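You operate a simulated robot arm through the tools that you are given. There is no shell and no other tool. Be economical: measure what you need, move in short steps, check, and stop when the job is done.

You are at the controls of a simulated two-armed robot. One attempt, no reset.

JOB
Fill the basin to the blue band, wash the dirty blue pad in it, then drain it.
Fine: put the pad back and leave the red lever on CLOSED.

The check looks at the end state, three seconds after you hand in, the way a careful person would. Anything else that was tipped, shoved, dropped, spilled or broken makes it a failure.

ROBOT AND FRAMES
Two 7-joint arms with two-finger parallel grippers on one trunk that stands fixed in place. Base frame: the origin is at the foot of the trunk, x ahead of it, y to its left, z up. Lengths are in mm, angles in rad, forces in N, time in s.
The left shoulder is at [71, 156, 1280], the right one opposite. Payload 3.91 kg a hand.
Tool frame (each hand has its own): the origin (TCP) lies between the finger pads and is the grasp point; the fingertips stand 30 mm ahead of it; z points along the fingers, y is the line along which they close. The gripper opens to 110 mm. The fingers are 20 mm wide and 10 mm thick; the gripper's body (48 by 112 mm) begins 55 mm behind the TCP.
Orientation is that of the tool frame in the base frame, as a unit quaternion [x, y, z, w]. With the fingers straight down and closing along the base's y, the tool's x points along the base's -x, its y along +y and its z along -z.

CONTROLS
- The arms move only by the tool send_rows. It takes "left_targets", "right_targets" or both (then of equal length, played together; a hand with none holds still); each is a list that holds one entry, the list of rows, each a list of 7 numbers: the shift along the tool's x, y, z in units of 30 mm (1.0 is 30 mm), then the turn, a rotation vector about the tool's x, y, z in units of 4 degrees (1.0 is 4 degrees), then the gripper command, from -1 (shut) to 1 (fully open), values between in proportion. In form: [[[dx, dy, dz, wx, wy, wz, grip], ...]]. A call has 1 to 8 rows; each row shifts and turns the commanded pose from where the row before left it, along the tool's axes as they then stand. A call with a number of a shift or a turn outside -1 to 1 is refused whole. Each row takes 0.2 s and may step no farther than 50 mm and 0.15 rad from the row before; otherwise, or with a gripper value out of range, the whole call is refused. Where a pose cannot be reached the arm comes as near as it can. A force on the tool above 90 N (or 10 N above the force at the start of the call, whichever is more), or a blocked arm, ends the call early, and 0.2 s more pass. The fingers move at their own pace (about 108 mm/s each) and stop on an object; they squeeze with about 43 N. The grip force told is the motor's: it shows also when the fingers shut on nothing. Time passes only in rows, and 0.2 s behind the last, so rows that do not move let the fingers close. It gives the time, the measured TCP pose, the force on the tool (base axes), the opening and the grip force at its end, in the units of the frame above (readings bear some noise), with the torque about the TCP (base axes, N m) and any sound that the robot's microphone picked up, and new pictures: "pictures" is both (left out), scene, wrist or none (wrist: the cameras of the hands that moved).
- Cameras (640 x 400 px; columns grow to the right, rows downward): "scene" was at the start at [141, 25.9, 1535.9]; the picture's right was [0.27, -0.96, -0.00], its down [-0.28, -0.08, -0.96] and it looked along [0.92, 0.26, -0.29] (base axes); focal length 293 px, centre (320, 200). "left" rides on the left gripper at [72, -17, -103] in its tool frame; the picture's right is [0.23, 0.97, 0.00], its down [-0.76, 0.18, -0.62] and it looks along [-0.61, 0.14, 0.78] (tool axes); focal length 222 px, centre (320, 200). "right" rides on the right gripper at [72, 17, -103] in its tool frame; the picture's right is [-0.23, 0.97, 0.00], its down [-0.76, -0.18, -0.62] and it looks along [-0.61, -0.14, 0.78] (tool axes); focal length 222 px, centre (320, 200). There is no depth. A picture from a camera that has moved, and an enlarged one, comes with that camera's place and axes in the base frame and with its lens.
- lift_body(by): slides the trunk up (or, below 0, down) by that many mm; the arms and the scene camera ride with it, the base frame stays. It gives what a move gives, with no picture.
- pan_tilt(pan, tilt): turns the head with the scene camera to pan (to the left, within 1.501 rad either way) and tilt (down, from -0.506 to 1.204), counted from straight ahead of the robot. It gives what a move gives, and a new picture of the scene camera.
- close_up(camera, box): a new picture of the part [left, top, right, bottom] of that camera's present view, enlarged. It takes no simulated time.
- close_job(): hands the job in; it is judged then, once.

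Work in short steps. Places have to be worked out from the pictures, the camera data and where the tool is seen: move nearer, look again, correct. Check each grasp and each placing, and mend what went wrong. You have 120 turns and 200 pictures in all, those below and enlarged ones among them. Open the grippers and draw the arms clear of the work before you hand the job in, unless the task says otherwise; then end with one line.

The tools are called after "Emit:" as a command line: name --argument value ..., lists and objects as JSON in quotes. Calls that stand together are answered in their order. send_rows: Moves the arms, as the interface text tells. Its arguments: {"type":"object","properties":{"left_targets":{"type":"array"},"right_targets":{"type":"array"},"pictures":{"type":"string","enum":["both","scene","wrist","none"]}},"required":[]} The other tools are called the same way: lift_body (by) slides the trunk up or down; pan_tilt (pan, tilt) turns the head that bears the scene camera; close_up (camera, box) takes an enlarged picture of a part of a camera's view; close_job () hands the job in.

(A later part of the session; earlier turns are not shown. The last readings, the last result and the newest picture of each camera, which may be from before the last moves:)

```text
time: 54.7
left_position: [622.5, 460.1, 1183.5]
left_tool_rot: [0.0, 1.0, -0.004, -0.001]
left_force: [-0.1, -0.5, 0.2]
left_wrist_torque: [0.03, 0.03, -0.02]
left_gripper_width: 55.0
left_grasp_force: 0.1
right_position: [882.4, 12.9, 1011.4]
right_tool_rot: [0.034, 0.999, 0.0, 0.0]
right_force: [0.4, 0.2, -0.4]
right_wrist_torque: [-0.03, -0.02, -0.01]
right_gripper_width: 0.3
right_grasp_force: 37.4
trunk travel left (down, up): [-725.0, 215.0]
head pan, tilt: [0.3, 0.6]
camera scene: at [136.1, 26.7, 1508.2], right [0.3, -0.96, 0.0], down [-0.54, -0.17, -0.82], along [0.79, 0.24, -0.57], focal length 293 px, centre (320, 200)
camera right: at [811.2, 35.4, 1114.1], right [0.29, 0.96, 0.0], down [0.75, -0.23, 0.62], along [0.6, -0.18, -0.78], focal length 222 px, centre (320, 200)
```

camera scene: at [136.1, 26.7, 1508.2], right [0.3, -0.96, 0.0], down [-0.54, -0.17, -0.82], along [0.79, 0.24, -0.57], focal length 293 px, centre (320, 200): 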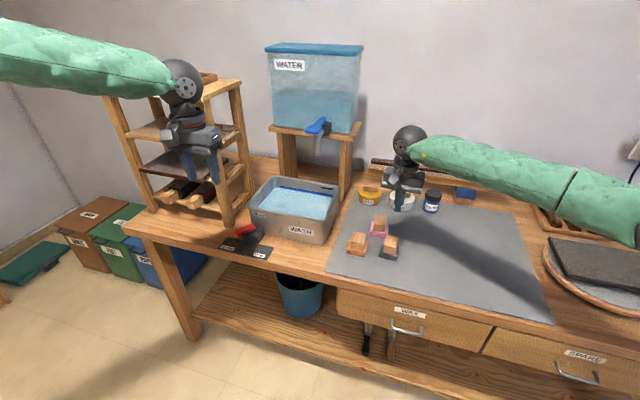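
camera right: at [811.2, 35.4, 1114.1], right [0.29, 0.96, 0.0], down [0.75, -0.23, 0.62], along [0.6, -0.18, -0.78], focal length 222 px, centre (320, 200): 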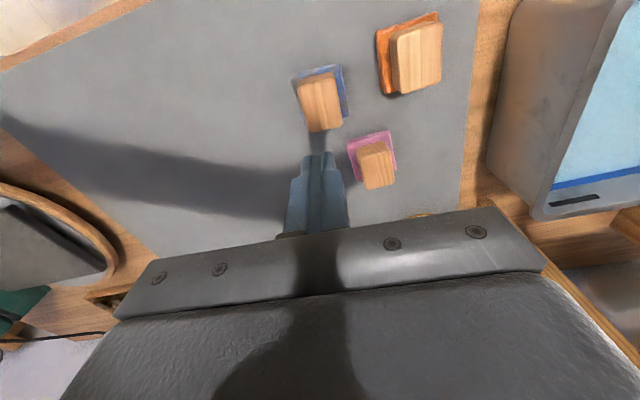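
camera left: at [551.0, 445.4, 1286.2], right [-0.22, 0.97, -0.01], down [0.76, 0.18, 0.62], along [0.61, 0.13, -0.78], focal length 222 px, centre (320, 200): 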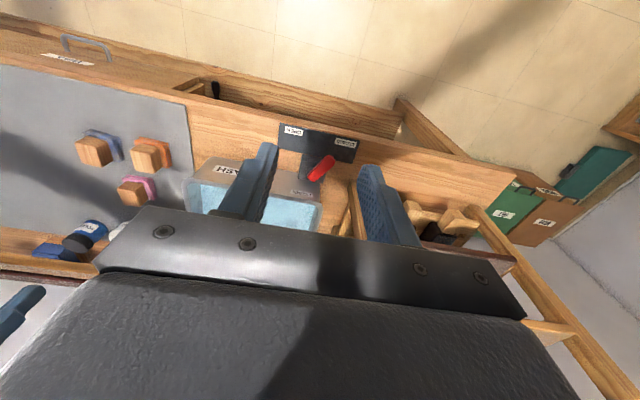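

The handle slipped out as I lifted: the grip was too shallow. I look at the pad again to refine its place and height.

Emit:
close_up --camera "right" --box '[250, 30, 430, 160]'

Emit:
close_up --camera "scene" --box '[340, 200, 430, 270]'

```text
3.08 times, centred on (340, 95) of right
camera zoom: at [811.2, 35.4, 1114.1], right [0.29, 0.96, 0.0], down [0.75, -0.23, 0.62], along [0.6, -0.18, -0.78], focal length 684 px, centre (258, 523)
```

zoom: 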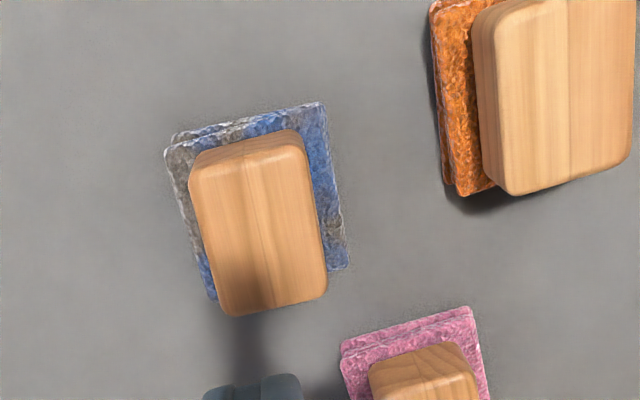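

```text
5.71 times, centred on (385, 235) of scene
camera zoom: at [136.1, 26.7, 1508.2], right [0.3, -0.96, 0.0], down [-0.54, -0.17, -0.82], along [0.79, 0.24, -0.57], focal length 1674 px, centre (-51, 0)
```

zoom: 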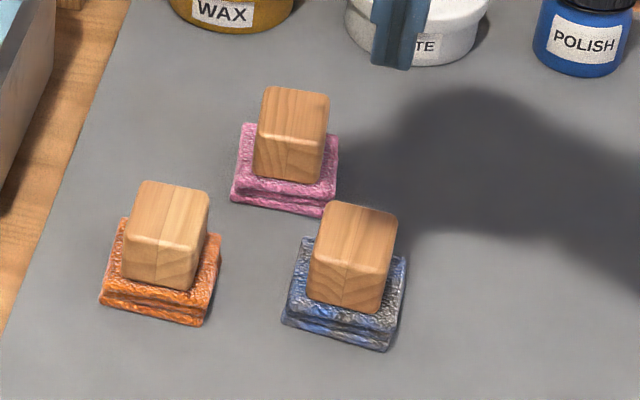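

The pad seems unmoved, handle centre about (883, 15), pad top about z 823. I go back down, deeper this time, watching for light contact before closing.

Emit:
send_rows --right_targets '[[[0, 0.07, 0, 0, 0, 0, 0.3], [0, 0, 0.9, 0, 0, 0, 0.3], [0, 0, 0.9, 0, 0, 0, 0.3], [0, 0, 0.9, 0, 0, 0, 0.3], [0, 0, 0.9, 0, 0, 0, 0.3], [0, 0, 0.9, 0, 0, 0, 0.3], [0, 0, 0.6, 0, 0, 0, 0.1], [0, 0, 0, 0, 0, 0, 0.1]]]' --pictures "none"

Emit:
close_up --camera "scene" --box '[340, 190, 430, 270]'

```text
time: 56.5
left_position: [620.9, 460.1, 1182.8]
left_tool_rot: [0.001, 1.0, -0.003, -0.001]
left_force: [-0.2, -0.2, -0.5]
left_wrist_torque: [0.02, -0.03, 0.04]
left_gripper_width: 54.7
left_grasp_force: 0.0
right_position: [882.0, 16.5, 856.6]
right_tool_rot: [0.034, 0.999, 0.001, 0.0]
right_force: [-0.2, 1.2, 0.0]
right_wrist_torque: [-0.01, 0.0, -0.02]
right_gripper_width: 60.5
right_grasp_force: 0.2
trunk travel left (down, up): [-725.0, 215.0]
head pan, tilt: [0.3, 0.6]
```

```text
5.00 times, centred on (385, 230) of scene
camera zoom: at [135.5, 26.7, 1508.2], right [0.3, -0.96, 0.0], down [-0.54, -0.17, -0.82], along [0.79, 0.24, -0.57], focal length 1464 px, centre (-5, 50)
```

zoom: 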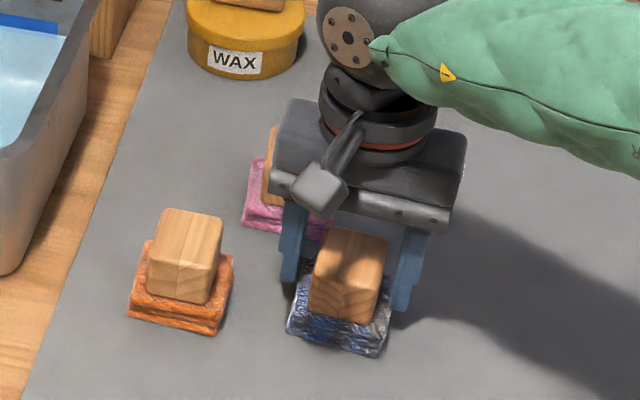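

Fingers straddle the handle. I lower in 3 mm steps to find the pad top.

Emit:
send_rows --right_targets '[[[0, 0, 0.1, 0, 0, 0, 0.1], [0, 0, 0.1, 0, 0, 0, 0.1], [0, 0, 0, 0, 0, 0, 0.1]]]' --pictures "none"

Emit:
close_up --camera "right" --box '[220, 80, 420, 220]'

```text
time: 57.3
left_position: [620.4, 460.2, 1184.4]
left_tool_rot: [0.001, 1.0, -0.003, 0.0]
left_force: [-0.4, -0.4, 0.8]
left_wrist_torque: [-0.02, 0.01, -0.01]
left_gripper_width: 54.9
left_grasp_force: 0.0
right_position: [882.4, 16.0, 856.5]
right_tool_rot: [0.034, 0.999, 0.0, 0.003]
right_force: [11.4, -2.2, 35.4]
right_wrist_torque: [-1.2, -0.23, 0.36]
right_gripper_width: 61.4
right_grasp_force: 1.2
trunk travel left (down, up): [-725.0, 215.0]
head pan, tilt: [0.3, 0.6]
```

```text
2.86 times, centred on (320, 150) of right
camera zoom: at [810.4, 38.3, 958.4], right [0.29, 0.96, 0.0], down [0.74, -0.23, 0.63], along [0.6, -0.18, -0.78], focal length 635 px, centre (320, 343)
```

zoom: 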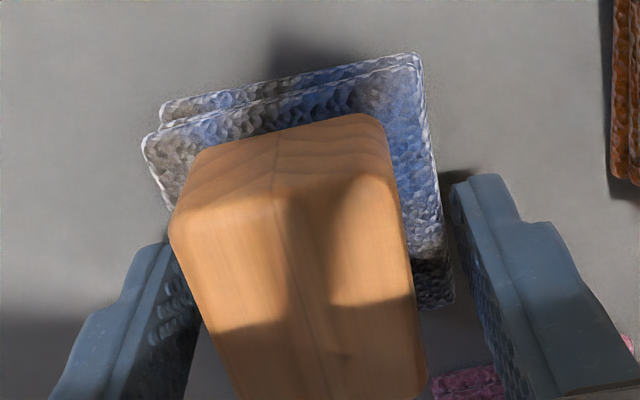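

The −y finger touches the pad's top (tip z≈826), so that is as deep as possible. I ease up 2 mm, centre by −3 mm in y, close, and lift slowly a few mm.

Emit:
send_rows --right_targets '[[[0, -0.1, -0.2, 0, 0, 0, 0.1], [0, 0, 0.1, 0, 0, 0, -1], [0, 0, 0, 0, 0, 0, -1], [0, 0, 0, 0, 0, 0, -1], [0, 0, 0, 0, 0, 0, -1]]]' --pictures "none"

Emit:
close_up --camera "right" --box '[220, 80, 420, 220]'

Emit:
close_up --camera "scene" --box '[350, 200, 420, 270]'

```text
time: 58.5
left_position: [619.5, 462.1, 1184.2]
left_tool_rot: [0.0, 1.0, -0.004, 0.0]
left_force: [0.3, 0.5, 0.4]
left_wrist_torque: [-0.02, 0.01, 0.0]
left_gripper_width: 55.2
left_grasp_force: 0.1
right_position: [879.7, 13.6, 857.6]
right_tool_rot: [0.032, 0.999, 0.001, 0.001]
right_force: [3.5, 12.9, 28.0]
right_wrist_torque: [0.42, 0.11, -0.03]
right_gripper_width: 41.2
right_grasp_force: 42.7
trunk travel left (down, up): [-725.0, 215.0]
head pan, tilt: [0.3, 0.6]
```

```text
2.86 times, centred on (320, 150) of right
camera zoom: at [808.8, 36.5, 959.2], right [0.29, 0.96, 0.0], down [0.75, -0.23, 0.62], along [0.6, -0.18, -0.78], focal length 635 px, centre (320, 343)
```

zoom: 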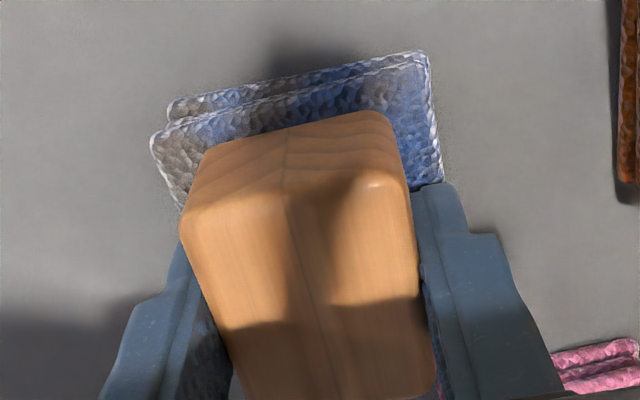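

```text
5.71 times, centred on (385, 235) of scene
camera zoom: at [133.1, 27.6, 1508.5], right [0.3, -0.96, 0.0], down [-0.54, -0.17, -0.83], along [0.79, 0.24, -0.56], focal length 1674 px, centre (-51, 0)
```

zoom: 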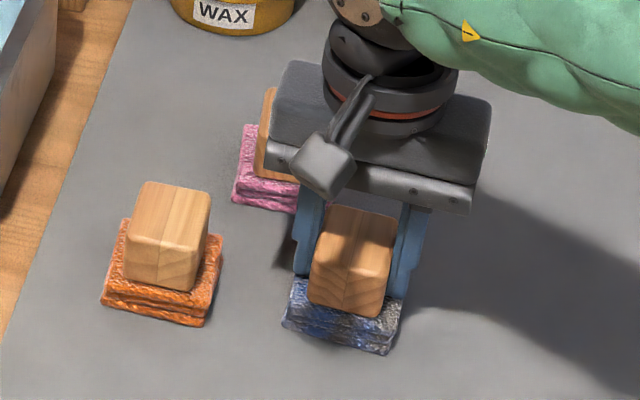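

The fingers hold the handle's full side down to the pad. I lift slowly by about 20 mm and check the width.

Emit:
send_rows --right_targets '[[[0, 0, -0.1, 0, 0, 0, -1], [0, 0, -0.1, 0, 0, 0, -1], [0, 0, -0.15, 0, 0, 0, -1], [0, 0, -0.15, 0, 0, 0, -1], [0, 0, -0.15, 0, 0, 0, -1], [0, 0, 0, 0, 0, 0, -1]]]' --pictures "none"

Emit:
close_up --camera "scene" --box '[350, 200, 420, 270]'

```text
time: 59.9
left_position: [621.4, 461.4, 1184.3]
left_tool_rot: [0.001, 1.0, -0.004, -0.001]
left_force: [0.0, 0.5, 1.3]
left_wrist_torque: [0.03, -0.02, 0.04]
left_gripper_width: 55.0
left_grasp_force: 0.0
right_position: [880.4, 12.0, 875.5]
right_tool_rot: [0.033, 0.999, 0.0, -0.001]
right_force: [-0.2, 0.0, 0.1]
right_wrist_torque: [-0.01, -0.01, 0.02]
right_gripper_width: 41.6
right_grasp_force: 43.5
trunk travel left (down, up): [-725.0, 215.0]
head pan, tilt: [0.3, 0.6]
```

```text
5.71 times, centred on (385, 235) of scene
camera zoom: at [135.5, 27.1, 1508.2], right [0.3, -0.96, 0.0], down [-0.54, -0.17, -0.82], along [0.79, 0.24, -0.57], focal length 1674 px, centre (-51, 0)
```

zoom: 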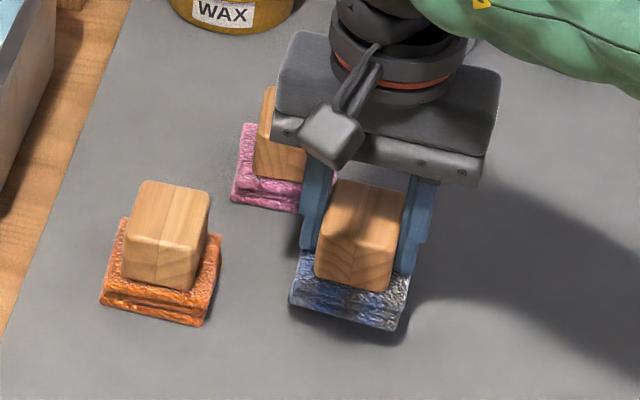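

The pad comes up with the hand. I keep lifting at a moderate pace.

Emit:
send_rows --right_targets '[[[0, 0, -0.3, 0, 0, 0, -1], [0, 0, -0.5, 0, 0, 0, -1], [0, 0, -0.6, 0, 0, 0, -1], [0, 0, -0.6, 0, 0, 0, -1], [0, 0, -0.6, 0, 0, 0, -1], [0, 0, -0.6, 0, 0, 0, -1], [0, 0, -0.6, 0, 0, 0, -1], [0, 0, -0.5, 0, 0, 0, -1]]]' --pictures "scene"

```text
time: 61.7
left_position: [621.6, 460.7, 1183.1]
left_tool_rot: [0.001, 1.0, -0.003, -0.001]
left_force: [-1.2, 1.3, -0.1]
left_wrist_torque: [0.02, 0.02, -0.01]
left_gripper_width: 55.0
left_grasp_force: 0.1
right_position: [881.1, 12.6, 1003.7]
right_tool_rot: [0.034, 0.999, 0.0, 0.0]
right_force: [0.0, 0.1, -1.0]
right_wrist_torque: [-0.04, -0.02, 0.05]
right_gripper_width: 41.1
right_grasp_force: 42.8
trunk travel left (down, up): [-725.0, 215.0]
head pan, tilt: [0.3, 0.6]
camera scene: at [135.5, 26.7, 1508.2], right [0.3, -0.96, 0.0], down [-0.54, -0.17, -0.82], along [0.79, 0.24, -0.57], focal length 293 px, centre (320, 200)
```

scene: 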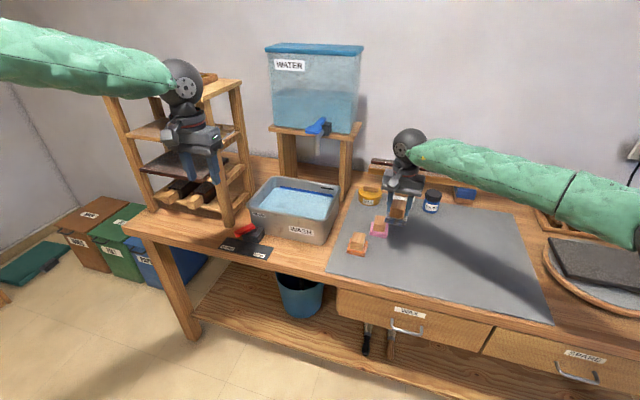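

Pad held. I carry it toward the basin, raising slightly more.

Emit:
send_rows --right_targets '[[[0, 0.5, -0.5, 0, 0, 0, -1], [0, 0.8, -0.3, 0, 0, 0, -1], [0, 0.9, 0, 0, 0, 0, -1], [0, 0.9, 0, 0, 0, 0, -1], [0, 0.9, 0, 0, 0, 0, -1], [0, 0.9, 0, 0, 0, 0, -1], [0, 0.9, 0, 0, 0, 0, -1], [0, 0.9, 0, 0, 0, 0, -1]]]' --pictures "none"

Emit:
send_rows --right_targets '[[[0, 0.9, 0, 0, 0, 0, -1], [0, 0.9, 0, 0, 0, 0, -1], [-0.2, 0.9, 0, 0, 0, 0, -1], [-0.2, 0.7, 0, 0, 0, 0, -1], [0, 0.5, 0, 0, 0, 0, -1], [0, 0, 0, 0, 0, 0, -1]]]' --pictures "both"

```text
time: 63.5
left_position: [621.9, 461.7, 1181.2]
left_tool_rot: [0.001, 1.0, -0.004, -0.002]
left_force: [-0.2, -0.1, 0.8]
left_wrist_torque: [-0.03, 0.04, 0.01]
left_gripper_width: 54.8
left_grasp_force: 0.0
right_position: [893.7, 213.6, 1028.0]
right_tool_rot: [0.034, 0.999, -0.001, 0.001]
right_force: [-0.1, 0.6, -1.0]
right_wrist_torque: [0.0, 0.0, 0.02]
right_gripper_width: 41.3
right_grasp_force: 43.0
trunk travel left (down, up): [-725.0, 215.0]
head pan, tilt: [0.3, 0.6]
```

```text
time: 64.9
left_position: [621.6, 459.3, 1183.2]
left_tool_rot: [0.001, 1.0, -0.003, -0.001]
left_force: [0.3, 0.2, 0.4]
left_wrist_torque: [-0.01, 0.01, -0.03]
left_gripper_width: 55.2
left_grasp_force: 0.2
right_position: [913.6, 328.3, 1027.0]
right_tool_rot: [0.034, 0.999, -0.001, -0.001]
right_force: [-0.9, -0.6, -1.4]
right_wrist_torque: [0.03, 0.0, 0.0]
right_gripper_width: 41.0
right_grasp_force: 42.6
trunk travel left (down, up): [-725.0, 215.0]
head pan, tilt: [0.3, 0.6]
camera scene: at [136.0, 26.4, 1508.2], right [0.3, -0.96, 0.0], down [-0.54, -0.17, -0.82], along [0.79, 0.24, -0.57], focal length 293 px, centre (320, 200)
camera right: at [843.6, 350.7, 1129.5], right [0.29, 0.96, 0.0], down [0.75, -0.23, 0.62], along [0.6, -0.18, -0.78], focal length 222 px, centre (320, 200)
```

scene: 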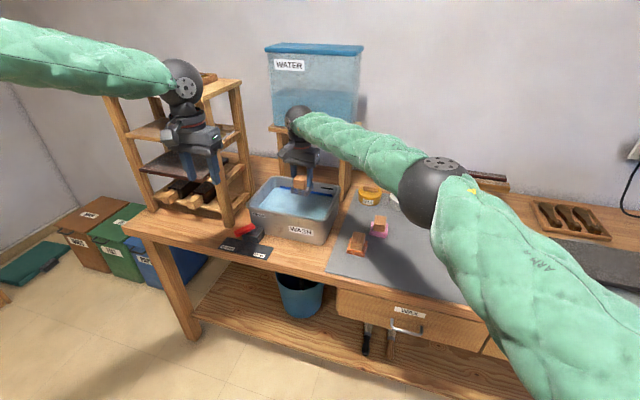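
right: 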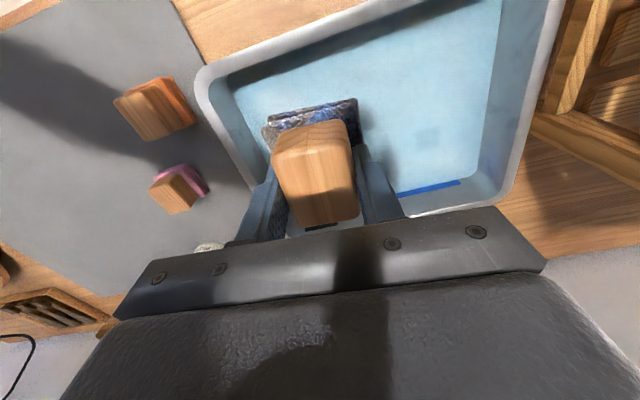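

The pad hangs over the water. I shift 12 mm deeper and lower it into the water slowly.

Emit:
send_rows --right_targets '[[[-0.4, 0.4, 0, 0, 0, 0, -1], [0, 0, 0.6, 0, 0, 0, -1], [0, 0, 0.7, 0, 0, 0, -1], [0, 0, 0.7, 0, 0, 0, -1], [0, 0, 0.6, 0, 0, 0, -1], [0, 0, 0.5, 0, 0, 0, -1], [0, 0, 0.4, 0, 0, 0, -1], [0, 0, 0.3, 0, 0, 0, -1]]]' --pictures "both"

Emit:
close_up --camera "scene" --box '[240, 150, 360, 250]'

```text
time: 66.7
left_position: [622.8, 461.5, 1183.2]
left_tool_rot: [0.0, 1.0, -0.004, -0.001]
left_force: [-0.6, -0.3, 0.3]
left_wrist_torque: [0.0, 0.01, 0.04]
left_gripper_width: 54.8
left_grasp_force: 0.0
right_position: [928.5, 321.1, 931.5]
right_tool_rot: [0.034, 0.999, 0.0, 0.0]
right_force: [-0.1, 1.0, -0.5]
right_wrist_torque: [0.03, 0.01, -0.02]
right_gripper_width: 41.1
right_grasp_force: 43.3
right hand out of reach, approached as far as the arm can: row 1, 4, 6
trunk travel left (down, up): [-725.0, 215.0]
head pan, tilt: [0.3, 0.6]
camera scene: at [136.1, 27.0, 1508.2], right [0.3, -0.96, 0.0], down [-0.54, -0.17, -0.82], along [0.79, 0.24, -0.57], focal length 293 px, centre (320, 200)
camera right: at [858.0, 342.5, 1033.8], right [0.29, 0.96, 0.0], down [0.75, -0.23, 0.62], along [0.6, -0.18, -0.78], focal length 222 px, centre (320, 200)
```

scene: 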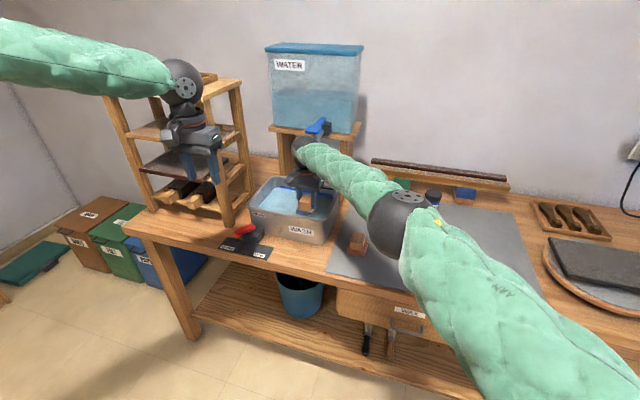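
right: 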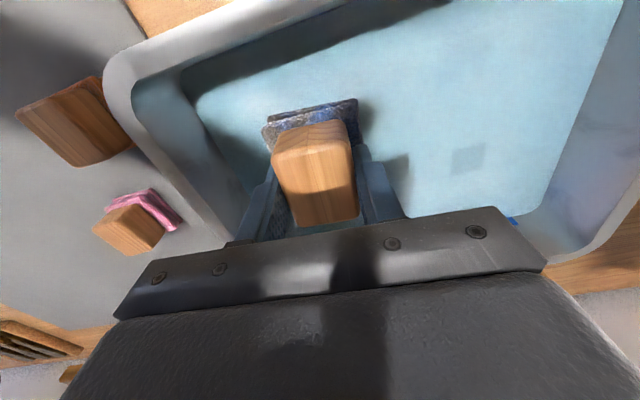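

```text
4.00 times, centred on (300, 200) of scene
camera zoom: at [136.1, 27.0, 1508.2], right [0.3, -0.96, 0.0], down [-0.54, -0.17, -0.82], along [0.79, 0.24, -0.57], focal length 1172 px, centre (400, 200)
```

zoom: 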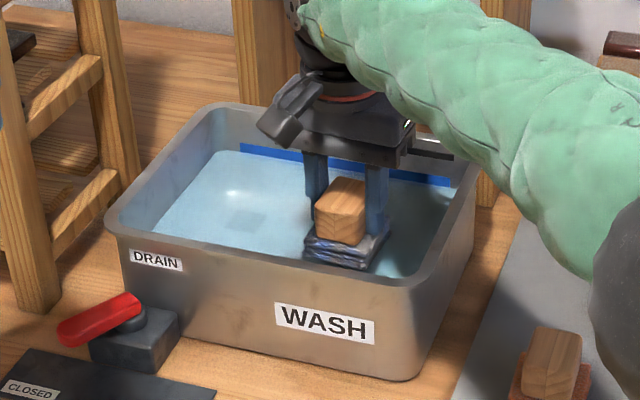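

The pad is just above the surface; the arm is near its reach limit, so I pull back 12 mm and lower about 48 mm to submerge the pad.

Emit:
send_rows --right_targets '[[[0.4, 0, 0.2, 0, 0, 0, -1], [0, 0, 0.4, 0, 0, 0, -1], [0, 0, 0.4, 0, 0, 0, -1], [0, 0, 0.3, 0, 0, 0, -1], [0, 0, 0.3, 0, 0, 0, -1], [0, 0, 0, 0, 0, 0, -1]]]' --pictures "wrist"

Emit:
close_up --camera "scene" --box '[240, 150, 360, 250]'

```text
time: 68.1
left_position: [622.3, 460.6, 1182.0]
left_tool_rot: [0.001, 1.0, -0.003, -0.001]
left_force: [-0.9, 0.3, 0.6]
left_wrist_torque: [0.0, 0.0, -0.01]
left_gripper_width: 54.9
left_grasp_force: 0.1
right_position: [915.7, 322.7, 883.9]
right_tool_rot: [0.033, 0.999, 0.0, -0.001]
right_force: [0.9, -0.5, -0.3]
right_wrist_torque: [0.01, -0.04, 0.01]
right_gripper_width: 41.3
right_grasp_force: 43.1
trunk travel left (down, up): [-725.0, 215.0]
head pan, tilt: [0.3, 0.6]
camera right: at [844.8, 345.3, 985.4], right [0.29, 0.96, 0.0], down [0.75, -0.23, 0.62], along [0.6, -0.18, -0.78], focal length 222 px, centre (320, 200)
```

right: 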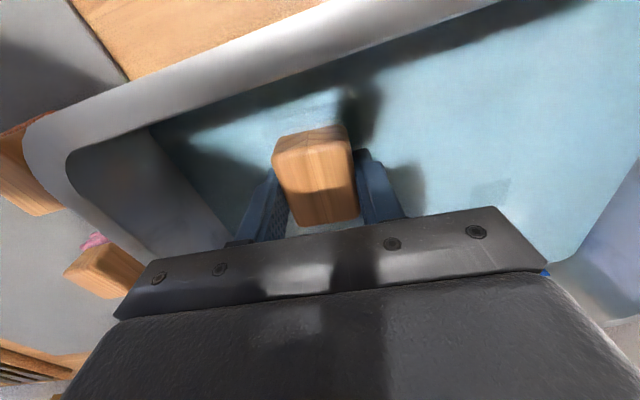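

```text
4.00 times, centred on (300, 200) of scene
camera zoom: at [135.6, 26.9, 1508.2], right [0.3, -0.96, 0.0], down [-0.54, -0.17, -0.82], along [0.79, 0.24, -0.57], focal length 1172 px, centre (400, 200)
```

zoom: 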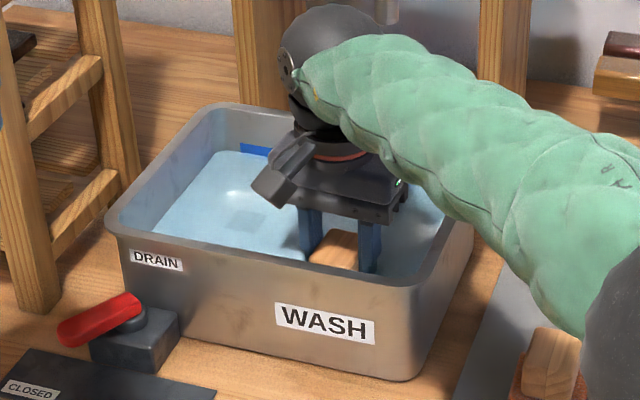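

The pad is submerged. I swish it back and forth gently in y.

Emit:
send_rows --right_targets '[[[0, -0.5, 0, 0, 0, 0, -1], [0, 0.5, 0, 0, 0, 0, -1], [0, 0.4, 0, 0, 0, 0, -1], [0, -0.4, 0, 0, 0, 0, -1], [0, -0.5, 0, 0, 0, 0, -1], [0, 0.5, 0, 0, 0, 0, -1], [0, 0.4, 0, 0, 0, 0, -1], [0, -0.4, 0, 0, 0, 0, -1]]]' --pictures "none"

Emit:
send_rows --right_targets '[[[0, -0.5, 0, 0, 0, 0, -1], [0, 0.5, 0, 0, 0, 0, -1], [0, 0.4, 0, 0, 0, 0, -1], [0, -0.4, 0, 0, 0, 0, -1], [0, -0.5, 0, 0, 0, 0, -1], [0, 0.5, 0, 0, 0, 0, -1], [0, 0.4, 0, 0, 0, 0, -1], [0, -0.4, 0, 0, 0, 0, -1]]]' --pictures "none"

Emit:
close_up --camera "right" --box '[200, 60, 440, 230]'

```text
time: 69.9
left_position: [622.9, 460.5, 1183.8]
left_tool_rot: [0.001, 1.0, -0.003, -0.001]
left_force: [0.4, 1.0, 0.1]
left_wrist_torque: [0.02, 0.0, 0.02]
left_gripper_width: 54.9
left_grasp_force: 0.1
right_position: [905.5, 317.5, 880.4]
right_tool_rot: [0.034, 0.999, 0.002, 0.0]
right_force: [-0.4, -0.5, -0.4]
right_wrist_torque: [0.01, -0.01, 0.01]
right_gripper_width: 41.1
right_grasp_force: 42.9
right hand out of reach, approached as far as the arm can: row 3
trunk travel left (down, up): [-725.0, 215.0]
head pan, tilt: [0.3, 0.6]
```

```text
time: 71.7
left_position: [623.6, 459.4, 1183.2]
left_tool_rot: [0.002, 1.0, -0.003, -0.001]
left_force: [0.5, 1.1, -0.4]
left_wrist_torque: [0.0, 0.04, 0.01]
left_gripper_width: 55.2
left_grasp_force: 0.2
right_position: [905.3, 318.0, 880.8]
right_tool_rot: [0.033, 0.999, 0.001, -0.001]
right_force: [0.1, 0.5, -0.3]
right_wrist_torque: [0.02, -0.01, 0.01]
right_gripper_width: 41.2
right_grasp_force: 43.1
trunk travel left (down, up): [-725.0, 215.0]
head pan, tilt: [0.3, 0.6]
```

```text
2.35 times, centred on (320, 145) of right
camera zoom: at [834.6, 340.1, 983.3], right [0.29, 0.96, 0.0], down [0.75, -0.23, 0.62], along [0.6, -0.18, -0.78], focal length 523 px, centre (320, 329)
```

zoom: 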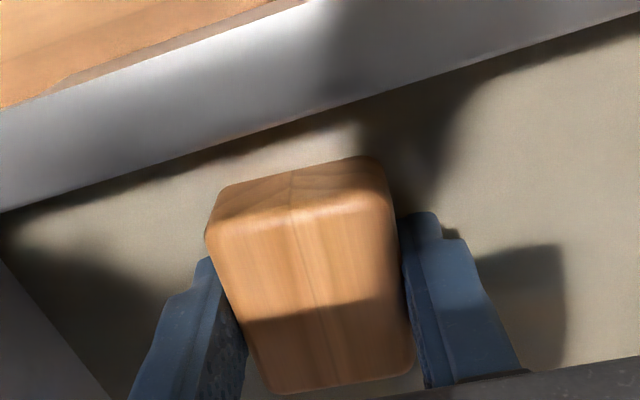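

The water has turned murky, so dirt is coming off. I raise the pad above the water to inspect it.

Emit:
send_rows --right_targets '[[[0, 0, -0.5, 0, 0, 0, -1], [0, 0, -0.6, 0, 0, 0, -1], [0, 0, -0.6, 0, 0, 0, -1], [0, 0, -0.6, 0, 0, 0, -1], [0, 0, 0, 0, 0, 0, -1]]]' --pictures "none"

Emit:
close_up --camera "right" --box '[200, 60, 440, 230]'

Emit:
close_up --camera "scene" --box '[260, 150, 350, 240]'

```text
time: 72.9
left_position: [622.6, 461.6, 1183.9]
left_tool_rot: [0.001, 1.0, -0.003, -0.001]
left_force: [0.0, 0.4, 0.2]
left_wrist_torque: [0.0, -0.01, -0.02]
left_gripper_width: 55.1
left_grasp_force: 0.0
right_position: [904.9, 320.3, 950.2]
right_tool_rot: [0.034, 0.999, 0.0, -0.001]
right_force: [-0.6, 0.9, -0.4]
right_wrist_torque: [-0.01, -0.02, -0.01]
right_gripper_width: 41.4
right_grasp_force: 42.5
trunk travel left (down, up): [-725.0, 215.0]
head pan, tilt: [0.3, 0.6]
```

```text
2.35 times, centred on (320, 145) of right
camera zoom: at [834.3, 341.4, 1052.8], right [0.29, 0.96, 0.0], down [0.75, -0.23, 0.62], along [0.6, -0.18, -0.78], focal length 523 px, centre (320, 329)
```

zoom: 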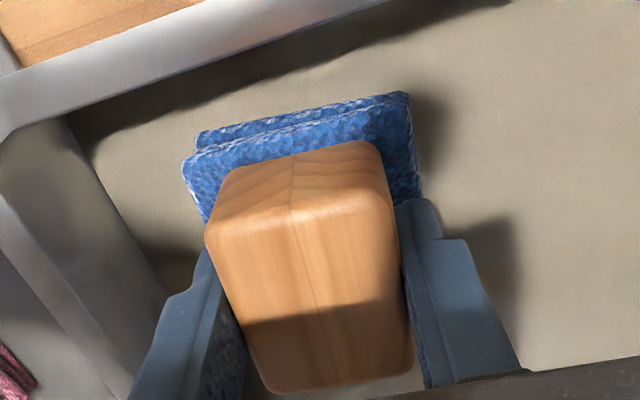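

```text
4.44 times, centred on (305, 195) of scene
camera zoom: at [136.0, 27.4, 1508.2], right [0.3, -0.96, 0.0], down [-0.54, -0.17, -0.82], along [0.79, 0.24, -0.57], focal length 1302 px, centre (387, 222)
```

zoom: 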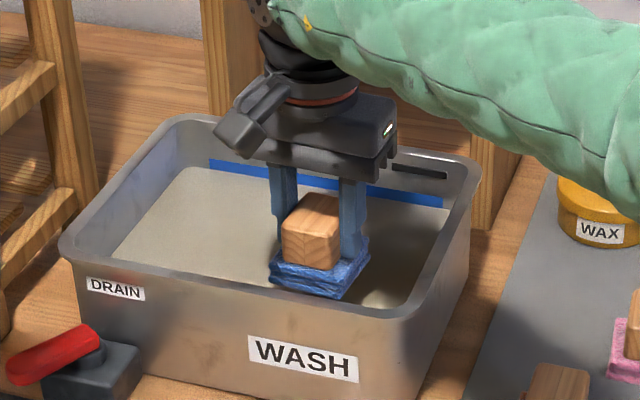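

The pad is clean blue. I let it drip over the basin for a moment before carrying it back.

Emit:
send_rows --right_targets '[[[0, 0, 0, 0, 0, 0, -1], [0, 0, 0, 0, 0, 0, -1], [0, 0, 0, 0, 0, 0, -1], [0, 0, 0, 0, 0, 0, -1], [0, 0, 0, 0, 0, 0, -1], [0, 0, 0, 0, 0, 0, -1], [0, 0, 0, 0, 0, 0, -1], [0, 0, 0, 0, 0, 0, -1]]]' --pictures "none"

Emit:
send_rows --right_targets '[[[0, 0, -0.6, 0, 0, 0, -1], [0, 0, -0.7, 0, 0, 0, -1], [0, 0, -0.7, 0, 0, 0, -1], [0, 0, -0.6, 0, 0, 0, -1], [0, 0, 0, 0, 0, 0, -1], [0, 0, 0, 0, 0, 0, -1], [0, 0, 0, 0, 0, 0, -1], [0, 0, 0, 0, 0, 0, -1]]]' --pictures "none"

Emit:
close_up --camera "scene" --box '[250, 130, 370, 240]'

```text
time: 74.7
left_position: [621.9, 461.2, 1182.7]
left_tool_rot: [0.001, 1.0, -0.003, -0.001]
left_force: [-0.3, -0.2, 0.0]
left_wrist_torque: [0.01, 0.01, -0.02]
left_gripper_width: 54.7
left_grasp_force: 0.0
right_position: [904.9, 318.6, 950.8]
right_tool_rot: [0.033, 0.999, 0.0, 0.0]
right_force: [-0.7, 0.7, -0.6]
right_wrist_torque: [0.0, 0.03, -0.05]
right_gripper_width: 41.2
right_grasp_force: 42.9
trunk travel left (down, up): [-725.0, 215.0]
head pan, tilt: [0.3, 0.6]
```

```text
time: 76.5
left_position: [622.3, 461.4, 1183.0]
left_tool_rot: [0.001, 1.0, -0.003, -0.001]
left_force: [0.2, 0.5, -0.7]
left_wrist_torque: [-0.01, 0.01, -0.02]
left_gripper_width: 54.8
left_grasp_force: 0.1
right_position: [904.1, 318.2, 1027.1]
right_tool_rot: [0.033, 0.999, 0.0, 0.0]
right_force: [-0.3, -0.7, -0.7]
right_wrist_torque: [0.03, -0.03, -0.01]
right_gripper_width: 41.6
right_grasp_force: 43.3
trunk travel left (down, up): [-725.0, 215.0]
head pan, tilt: [0.3, 0.6]
```

```text
3.64 times, centred on (310, 185) of scene
camera zoom: at [135.9, 27.1, 1508.2], right [0.3, -0.96, 0.0], down [-0.54, -0.17, -0.82], along [0.79, 0.24, -0.57], focal length 1065 px, centre (356, 254)
```

zoom: 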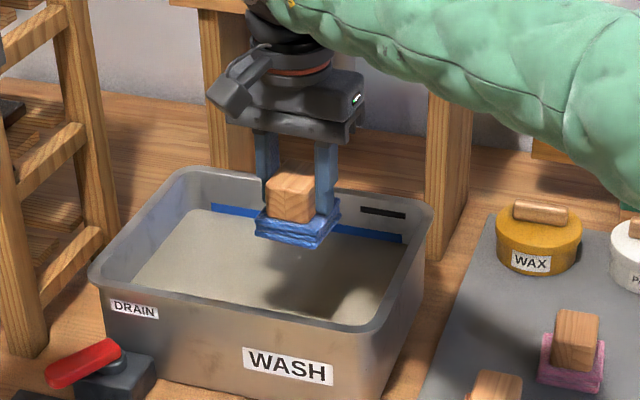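

There may still be a drop below the pad; I wait a bit more over the basin and zoom in.

Emit:
send_rows --right_targets '[[[0, 0, 0, 0, 0, 0, -1], [0, 0, 0, 0, 0, 0, -1], [0, 0, 0, 0, 0, 0, -1], [0, 0, 0, 0, 0, 0, -1], [0, 0, 0, 0, 0, 0, -1], [0, 0, 0, 0, 0, 0, -1], [0, 0, 0, 0, 0, 0, -1], [0, 0, 0, 0, 0, 0, -1]]]' --pictures "none"

Emit:
close_up --camera "scene" --box '[280, 160, 350, 220]'

```text
time: 78.3
left_position: [623.1, 460.4, 1183.2]
left_tool_rot: [0.001, 1.0, -0.004, -0.002]
left_force: [0.4, -0.5, 1.3]
left_wrist_torque: [0.04, 0.02, 0.01]
left_gripper_width: 55.1
left_grasp_force: 0.0
right_position: [902.8, 319.3, 1028.7]
right_tool_rot: [0.033, 0.999, 0.0, 0.0]
right_force: [0.7, 0.1, -1.4]
right_wrist_torque: [0.0, 0.0, 0.01]
right_gripper_width: 41.1
right_grasp_force: 42.8
trunk travel left (down, up): [-725.0, 215.0]
head pan, tilt: [0.3, 0.6]
```

```text
6.67 times, centred on (315, 190) of scene
camera zoom: at [135.8, 26.9, 1508.2], right [0.3, -0.96, 0.0], down [-0.54, -0.17, -0.82], along [0.79, 0.24, -0.57], focal length 1953 px, centre (353, 267)
```

zoom: 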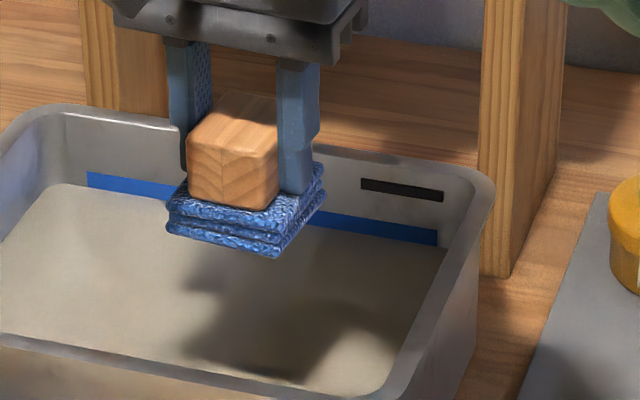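

No drips. I carry the pad back over its spot.

Emit:
send_rows --right_targets '[[[0, -0.6, 0, 0, 0, 0, -1], [0, -0.9, 0, 0, 0, 0, -1], [0, -0.9, 0, 0, 0, 0, -1], [0, -0.9, 0, 0, 0, 0, -1], [0, -0.9, 0, 0, 0, 0, -1], [0, -0.9, 0, 0, 0, 0, -1], [0, -0.9, 0, 0, 0, 0, -1], [0, -0.9, 0, 0, 0, 0, -1]]]' --pictures "none"

Emit:
send_rows --right_targets '[[[0, -0.9, 0, 0, 0, 0, -1], [0, -0.9, 0, 0, 0, 0, -1], [0, -0.8, 0, 0, 0, 0, -1], [0, -0.7, 0, 0, 0, 0, -1], [0, 0, 1, 0, 0, 0, -1], [0, 0, 1, 0, 0, 0, -1], [0, 0, 0.8, 0, 0, 0, -1], [0, 0, 0, 0, 0, 0, -1]]]' --pictures "none"

Emit:
close_up --camera "scene" --box '[340, 190, 430, 270]'

```text
time: 80.1
left_position: [622.3, 460.9, 1183.6]
left_tool_rot: [0.001, 1.0, -0.003, -0.002]
left_force: [-0.6, -0.1, 0.0]
left_wrist_torque: [0.01, -0.01, -0.03]
left_gripper_width: 54.9
left_grasp_force: 0.1
right_position: [888.8, 111.2, 1027.2]
right_tool_rot: [0.033, 0.999, 0.001, -0.001]
right_force: [0.0, -0.2, -1.1]
right_wrist_torque: [0.02, 0.0, -0.01]
right_gripper_width: 41.4
right_grasp_force: 43.0
trunk travel left (down, up): [-725.0, 215.0]
head pan, tilt: [0.3, 0.6]
```

```text
time: 81.9
left_position: [623.6, 460.6, 1183.3]
left_tool_rot: [0.001, 1.0, -0.004, -0.001]
left_force: [-0.6, -0.2, 0.0]
left_wrist_torque: [-0.02, 0.01, 0.01]
left_gripper_width: 54.8
left_grasp_force: 0.2
right_position: [884.0, 14.4, 944.1]
right_tool_rot: [0.033, 0.999, 0.0, 0.0]
right_force: [0.1, 0.6, -0.4]
right_wrist_torque: [-0.02, -0.01, 0.03]
right_gripper_width: 41.2
right_grasp_force: 43.0
trunk travel left (down, up): [-725.0, 215.0]
head pan, tilt: [0.3, 0.6]
```

```text
5.00 times, centred on (385, 230) of scene
camera zoom: at [135.7, 26.9, 1508.2], right [0.3, -0.96, 0.0], down [-0.54, -0.17, -0.82], along [0.79, 0.24, -0.57], focal length 1464 px, centre (-5, 50)
```

zoom: 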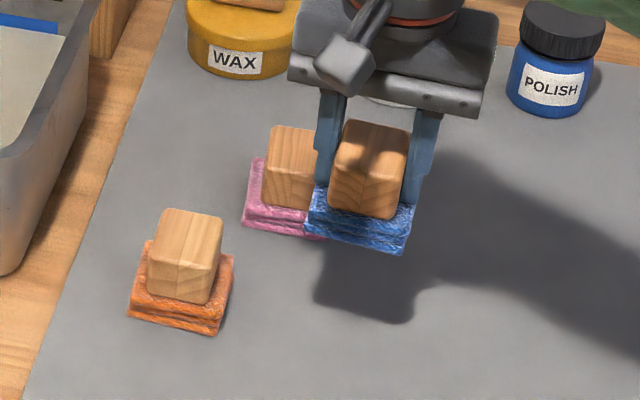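

Slight correction to (880.5, 12.5), then lower gently to the mat.

Emit:
send_rows --right_targets '[[[0.12, -0.06, 0.6, 0, 0, 0, -1], [0, 0, 0.7, 0, 0, 0, -1], [0, 0, 0.6, 0, 0, 0, -1], [0, 0, 0.4, 0, 0, 0, -1], [0, 0, 0.3, 0, 0, 0, -1], [0, 0, 0.1, 0, 0, 0, -1], [0, 0, 0, 0, 0, 0, -1]]]' --pictures "none"

Emit:
close_up --camera "scene" --box '[350, 200, 420, 270]'

```text
time: 83.5
left_position: [623.4, 460.5, 1183.9]
left_tool_rot: [0.001, 1.0, -0.003, 0.0]
left_force: [-0.7, 0.1, 0.3]
left_wrist_torque: [0.02, 0.0, 0.0]
left_gripper_width: 55.3
left_grasp_force: 0.0
right_position: [880.8, 11.5, 862.4]
right_tool_rot: [0.034, 0.999, 0.001, 0.001]
right_force: [-0.5, -0.3, -0.9]
right_wrist_torque: [-0.01, -0.01, -0.01]
right_gripper_width: 41.0
right_grasp_force: 43.1
trunk travel left (down, up): [-725.0, 215.0]
head pan, tilt: [0.3, 0.6]
```

```text
5.71 times, centred on (385, 235) of scene
camera zoom: at [135.7, 26.7, 1508.2], right [0.3, -0.96, 0.0], down [-0.54, -0.17, -0.82], along [0.79, 0.24, -0.57], focal length 1674 px, centre (-51, 0)
```

zoom: 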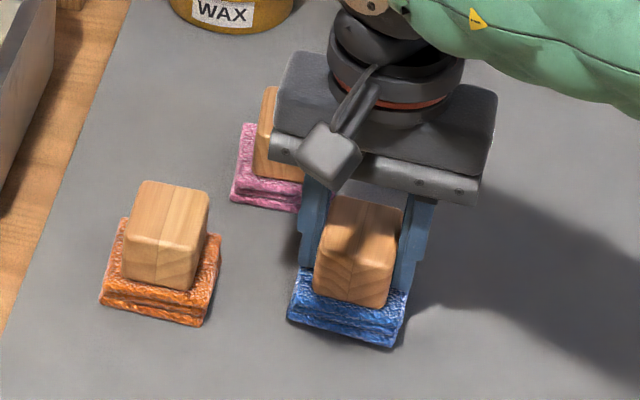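

Still a few mm above the mat. I lower in small steps until it touches.

Emit:
send_rows --right_targets '[[[0, 0, 0.06, 0, 0, 0, -1], [0, 0, 0.06, 0, 0, 0, -1], [0, 0, 0.05, 0, 0, 0, -1], [0, 0, 0, 0, 0, 0, -1]]]' --pictures "none"

Emit:
close_up --camera "scene" --box '[350, 200, 420, 270]'

```text
time: 84.5
left_position: [622.7, 460.9, 1182.2]
left_tool_rot: [0.001, 1.0, -0.004, 0.0]
left_force: [0.4, -0.1, 0.0]
left_wrist_torque: [0.02, 0.02, 0.04]
left_gripper_width: 54.9
left_grasp_force: 0.0
right_position: [880.9, 12.4, 857.9]
right_tool_rot: [0.033, 0.999, 0.0, 0.0]
right_force: [-0.7, -0.7, -0.2]
right_wrist_torque: [0.03, -0.01, 0.04]
right_gripper_width: 41.1
right_grasp_force: 42.7
trunk travel left (down, up): [-725.0, 215.0]
head pan, tilt: [0.3, 0.6]
```

```text
5.71 times, centred on (385, 235) of scene
camera zoom: at [135.8, 26.7, 1508.2], right [0.3, -0.96, 0.0], down [-0.54, -0.17, -0.82], along [0.79, 0.24, -0.57], focal length 1674 px, centre (-51, 0)
```

zoom: 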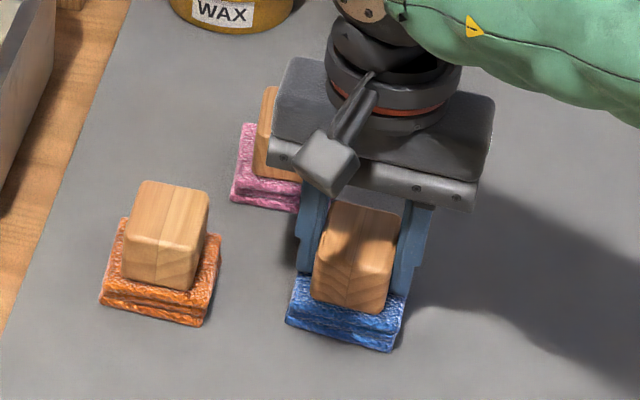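

Emit:
send_rows --right_targets '[[[0, 0, 0.05, 0, 0, 0, -1], [0, 0, 0.05, 0, 0, 0, -1], [0, 0, 0, 0, 0, 0, -1]]]' --pictures "none"

```text
time: 85.3
left_position: [621.1, 460.5, 1183.5]
left_tool_rot: [0.001, 1.0, -0.004, -0.001]
left_force: [-0.5, 0.3, 0.0]
left_wrist_torque: [0.01, -0.04, -0.03]
left_gripper_width: 55.2
left_grasp_force: 0.0
right_position: [881.7, 11.4, 856.8]
right_tool_rot: [0.032, 0.999, -0.001, 0.0]
right_force: [0.1, 0.7, 9.6]
right_wrist_torque: [-0.04, 0.16, 0.03]
right_gripper_width: 41.2
right_grasp_force: 42.7
trunk travel left (down, up): [-725.0, 215.0]
head pan, tilt: [0.3, 0.6]
```

The upward force of 10 N says the pad sits on the mat. I open modestly, then rise.

Emit:
send_rows --right_targets '[[[0, 0, 0, 0, 0, 0, 0.1], [0, 0, 0, 0, 0, 0, 0.3], [0, 0, -0.3, 0, 0, 0, 0.3], [0, 0, -0.8, 0, 0, 0, 0.3], [0, 0, -1, 0, 0, 0, 0.3], [0, 0, -1, 0, 0, 0, 0.3], [0, 0, -1, 0, 0, 0, 0.3], [0, 0, -1, 0, 0, 0, 0.3]]]' --pictures "none"

Emit:
close_up --camera "scene" --box '[340, 200, 430, 270]'

```text
time: 87.1
left_position: [622.3, 460.6, 1182.6]
left_tool_rot: [0.002, 1.0, -0.003, -0.001]
left_force: [0.4, -0.2, -0.2]
left_wrist_torque: [0.03, -0.03, 0.0]
left_gripper_width: 54.9
left_grasp_force: 0.2
right_position: [880.4, 11.4, 1007.9]
right_tool_rot: [0.033, 0.999, 0.0, 0.0]
right_force: [0.3, -0.5, 0.1]
right_wrist_torque: [-0.01, -0.01, 0.0]
right_gripper_width: 71.5
right_grasp_force: 0.0
trunk travel left (down, up): [-725.0, 215.0]
head pan, tilt: [0.3, 0.6]
```

```text
5.71 times, centred on (385, 235) of scene
camera zoom: at [135.2, 26.8, 1508.2], right [0.3, -0.96, 0.0], down [-0.54, -0.17, -0.82], along [0.79, 0.24, -0.57], focal length 1674 px, centre (-51, 0)
```

zoom: 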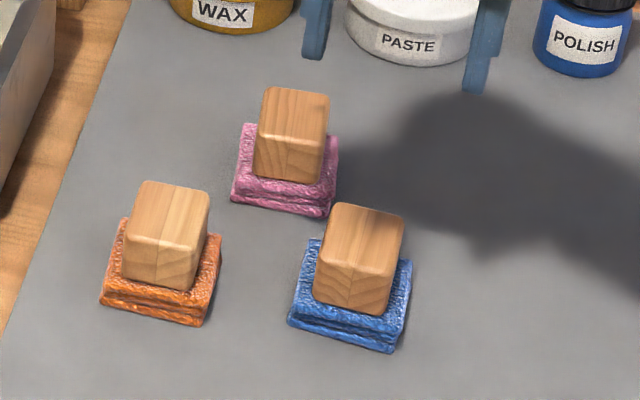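

The pad is back within a few mm, clean. I withdraw the right arm while bringing the left fingers, closed, to the +y side of the drain lever.

Emit:
send_rows --left_targets '[[[-0.64, 0.35, 1, 0, 0, 0, -1], [-0.64, 0.35, 1, 0, 0, 0, -1], [-0.64, 0.35, 1, 0, 0, 0, -1], [-0.64, 0.35, 1, 0, 0, 0, -1], [-0.64, 0.35, 1, 0, 0, 0, -1], [-0.64, 0.35, 1, 0, 0, 0, -1], [-0.64, 0.35, 1, 0, 0, 0, -1], [-0.64, 0.35, 1, 0, 0, 0, -1]]]' --right_targets '[[[0.3, -0.2, -1, 0, 0, 0, 0.5], [0.6, -0.5, -1, 0, 0, 0, 0.5], [0.9, -0.5, -0.8, 0, 0, 0, 0.5], [0.9, -0.5, -0.8, 0, 0, 0, 0.5], [1, -0.5, -0.8, 0, 0, 0, 0.5], [1, -0.5, -0.5, 0, 0, 0, 0.5], [1, -0.5, 0, 0, 0, 0, 0.5], [1, -0.5, 0, 0, 0, 0, 0.5]]]' --pictures "none"

Emit:
close_up --camera "left" --box '[210, 30, 430, 230]'

Emit:
close_up --camera "scene" --box '[200, 170, 320, 265]'

```text
time: 88.9
left_position: [776.6, 542.8, 940.9]
left_tool_rot: [0.001, 1.0, -0.004, -0.001]
left_force: [0.4, 0.5, -0.2]
left_wrist_torque: [0.03, 0.02, 0.01]
left_gripper_width: 0.1
left_grasp_force: 37.8
right_position: [673.9, -84.7, 1153.7]
right_tool_rot: [0.033, 0.999, -0.001, 0.0]
right_force: [0.3, 0.2, -0.3]
right_wrist_torque: [0.01, 0.0, -0.01]
right_gripper_width: 82.4
right_grasp_force: 0.1
trunk travel left (down, up): [-725.0, 215.0]
head pan, tilt: [0.3, 0.6]
```

```text
2.00 times, centred on (320, 130) of left
camera zoom: at [704.1, 526.7, 1046.2], right [-0.23, 0.97, -0.01], down [0.76, 0.18, 0.62], along [0.61, 0.14, -0.78], focal length 444 px, centre (320, 340)
```

zoom: 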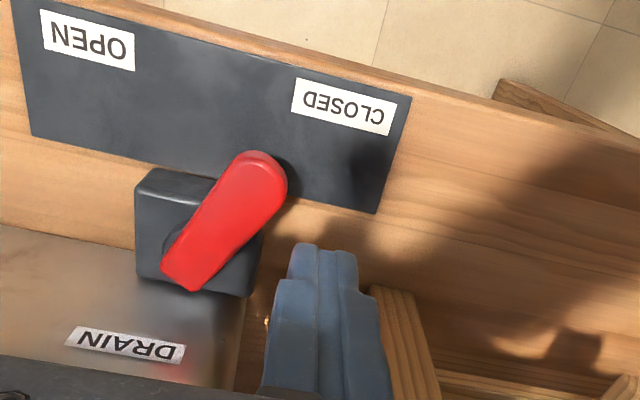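

```text
4.21 times, centred on (260, 218) of scene
camera zoom: at [136.7, 26.5, 1508.2], right [0.3, -0.96, 0.0], down [-0.54, -0.17, -0.82], along [0.79, 0.24, -0.57], focal length 1233 px, centre (573, 126)
```

zoom: 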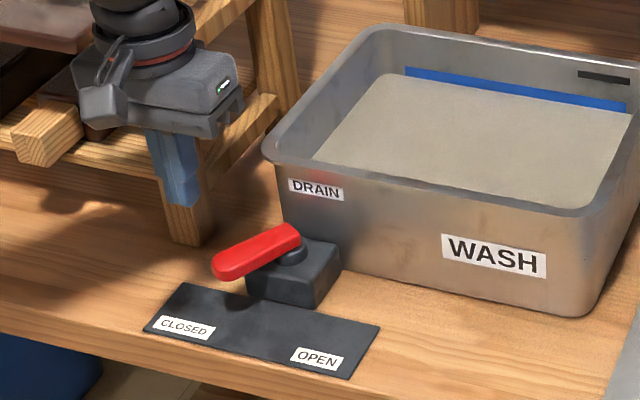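

The lever's +y edge is near y=526 and my fingers start at y≈533. I shift 5 mm out, descend beside it, and push toward OPEN.

Emit:
send_rows --left_targets '[[[0, 0.2, 0.5, 0, 0, 0, -1], [0, 0, 0.7, 0, 0, 0, -1], [0, 0, 0.7, 0, 0, 0, -1], [0, 0, 0.7, 0, 0, 0, -1], [0, -0.6, 0, 0, 0, 0, -1], [0, -0.6, 0, 0, 0, 0, -1], [0, -0.5, 0, 0, 0, 0, -1], [0, 0, 0, 0, 0, 0, -1]]]' --pictures "none"

Emit:
close_up --camera "scene" --box '[200, 170, 320, 265]'

```text
time: 90.7
left_position: [775.4, 498.8, 864.7]
left_tool_rot: [0.001, 1.0, -0.005, -0.001]
left_force: [0.1, 0.2, 0.1]
left_wrist_torque: [0.02, 0.01, -0.02]
left_gripper_width: 0.1
left_grasp_force: 37.5
right_position: [673.6, -85.9, 1153.6]
right_tool_rot: [0.033, 0.999, 0.0, -0.001]
right_force: [-0.1, 0.5, 0.7]
right_wrist_torque: [-0.02, 0.03, 0.02]
right_gripper_width: 82.7
right_grasp_force: 0.1
trunk travel left (down, up): [-725.0, 215.0]
head pan, tilt: [0.3, 0.6]
```

```text
4.21 times, centred on (260, 218) of scene
camera zoom: at [135.5, 27.1, 1508.2], right [0.3, -0.96, 0.0], down [-0.54, -0.17, -0.82], along [0.79, 0.24, -0.57], focal length 1233 px, centre (573, 126)
```

zoom: 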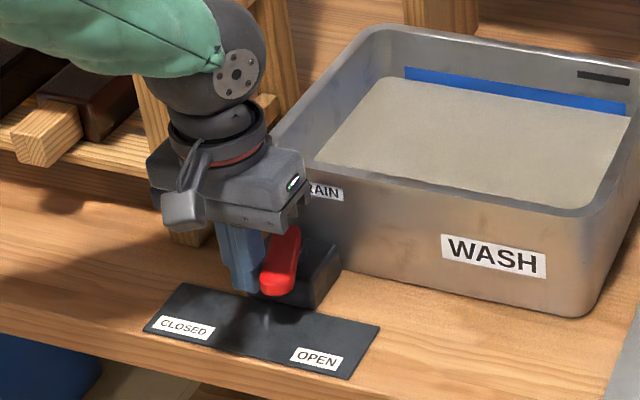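

Lever swings. I push about 25 mm more toward OPEN.

Emit:
send_rows --left_targets '[[[0, -0.4, 0, 0, 0, 0, -1], [0, -0.35, 0, 0, 0, 0, -1], [0, 0, 0, 0, 0, 0, -1]]]' --pictures "none"

Emit:
close_up --camera "scene" --box '[200, 170, 350, 320]'

```text
time: 91.5
left_position: [774.8, 486.9, 865.3]
left_tool_rot: [-0.004, 1.0, 0.004, 0.0]
left_force: [-16.4, 76.4, 13.4]
left_wrist_torque: [0.67, -0.02, 0.53]
left_gripper_width: 0.0
left_grasp_force: 37.0
right_position: [670.8, -89.2, 1153.9]
right_tool_rot: [0.035, 0.999, -0.001, 0.0]
right_force: [-0.9, -1.0, -1.5]
right_wrist_torque: [0.05, -0.01, 0.02]
right_gripper_width: 82.5
right_grasp_force: 0.1
trunk travel left (down, up): [-725.0, 215.0]
head pan, tilt: [0.3, 0.6]
stopped in row 3 (left hand): the force on the tool passed its limit at 96 N (the readings are from after the stop); the commanded pose is now the measured one
```

```text
2.67 times, centred on (275, 245) of scene
camera zoom: at [132.4, 29.0, 1508.2], right [0.3, -0.95, 0.0], down [-0.54, -0.17, -0.83], along [0.79, 0.24, -0.56], focal length 781 px, centre (440, 80)
```

zoom: 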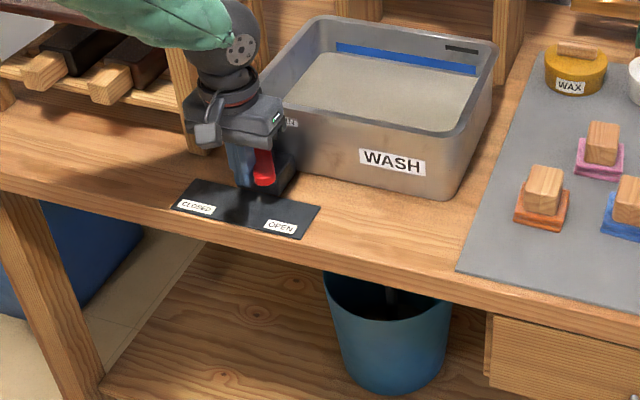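

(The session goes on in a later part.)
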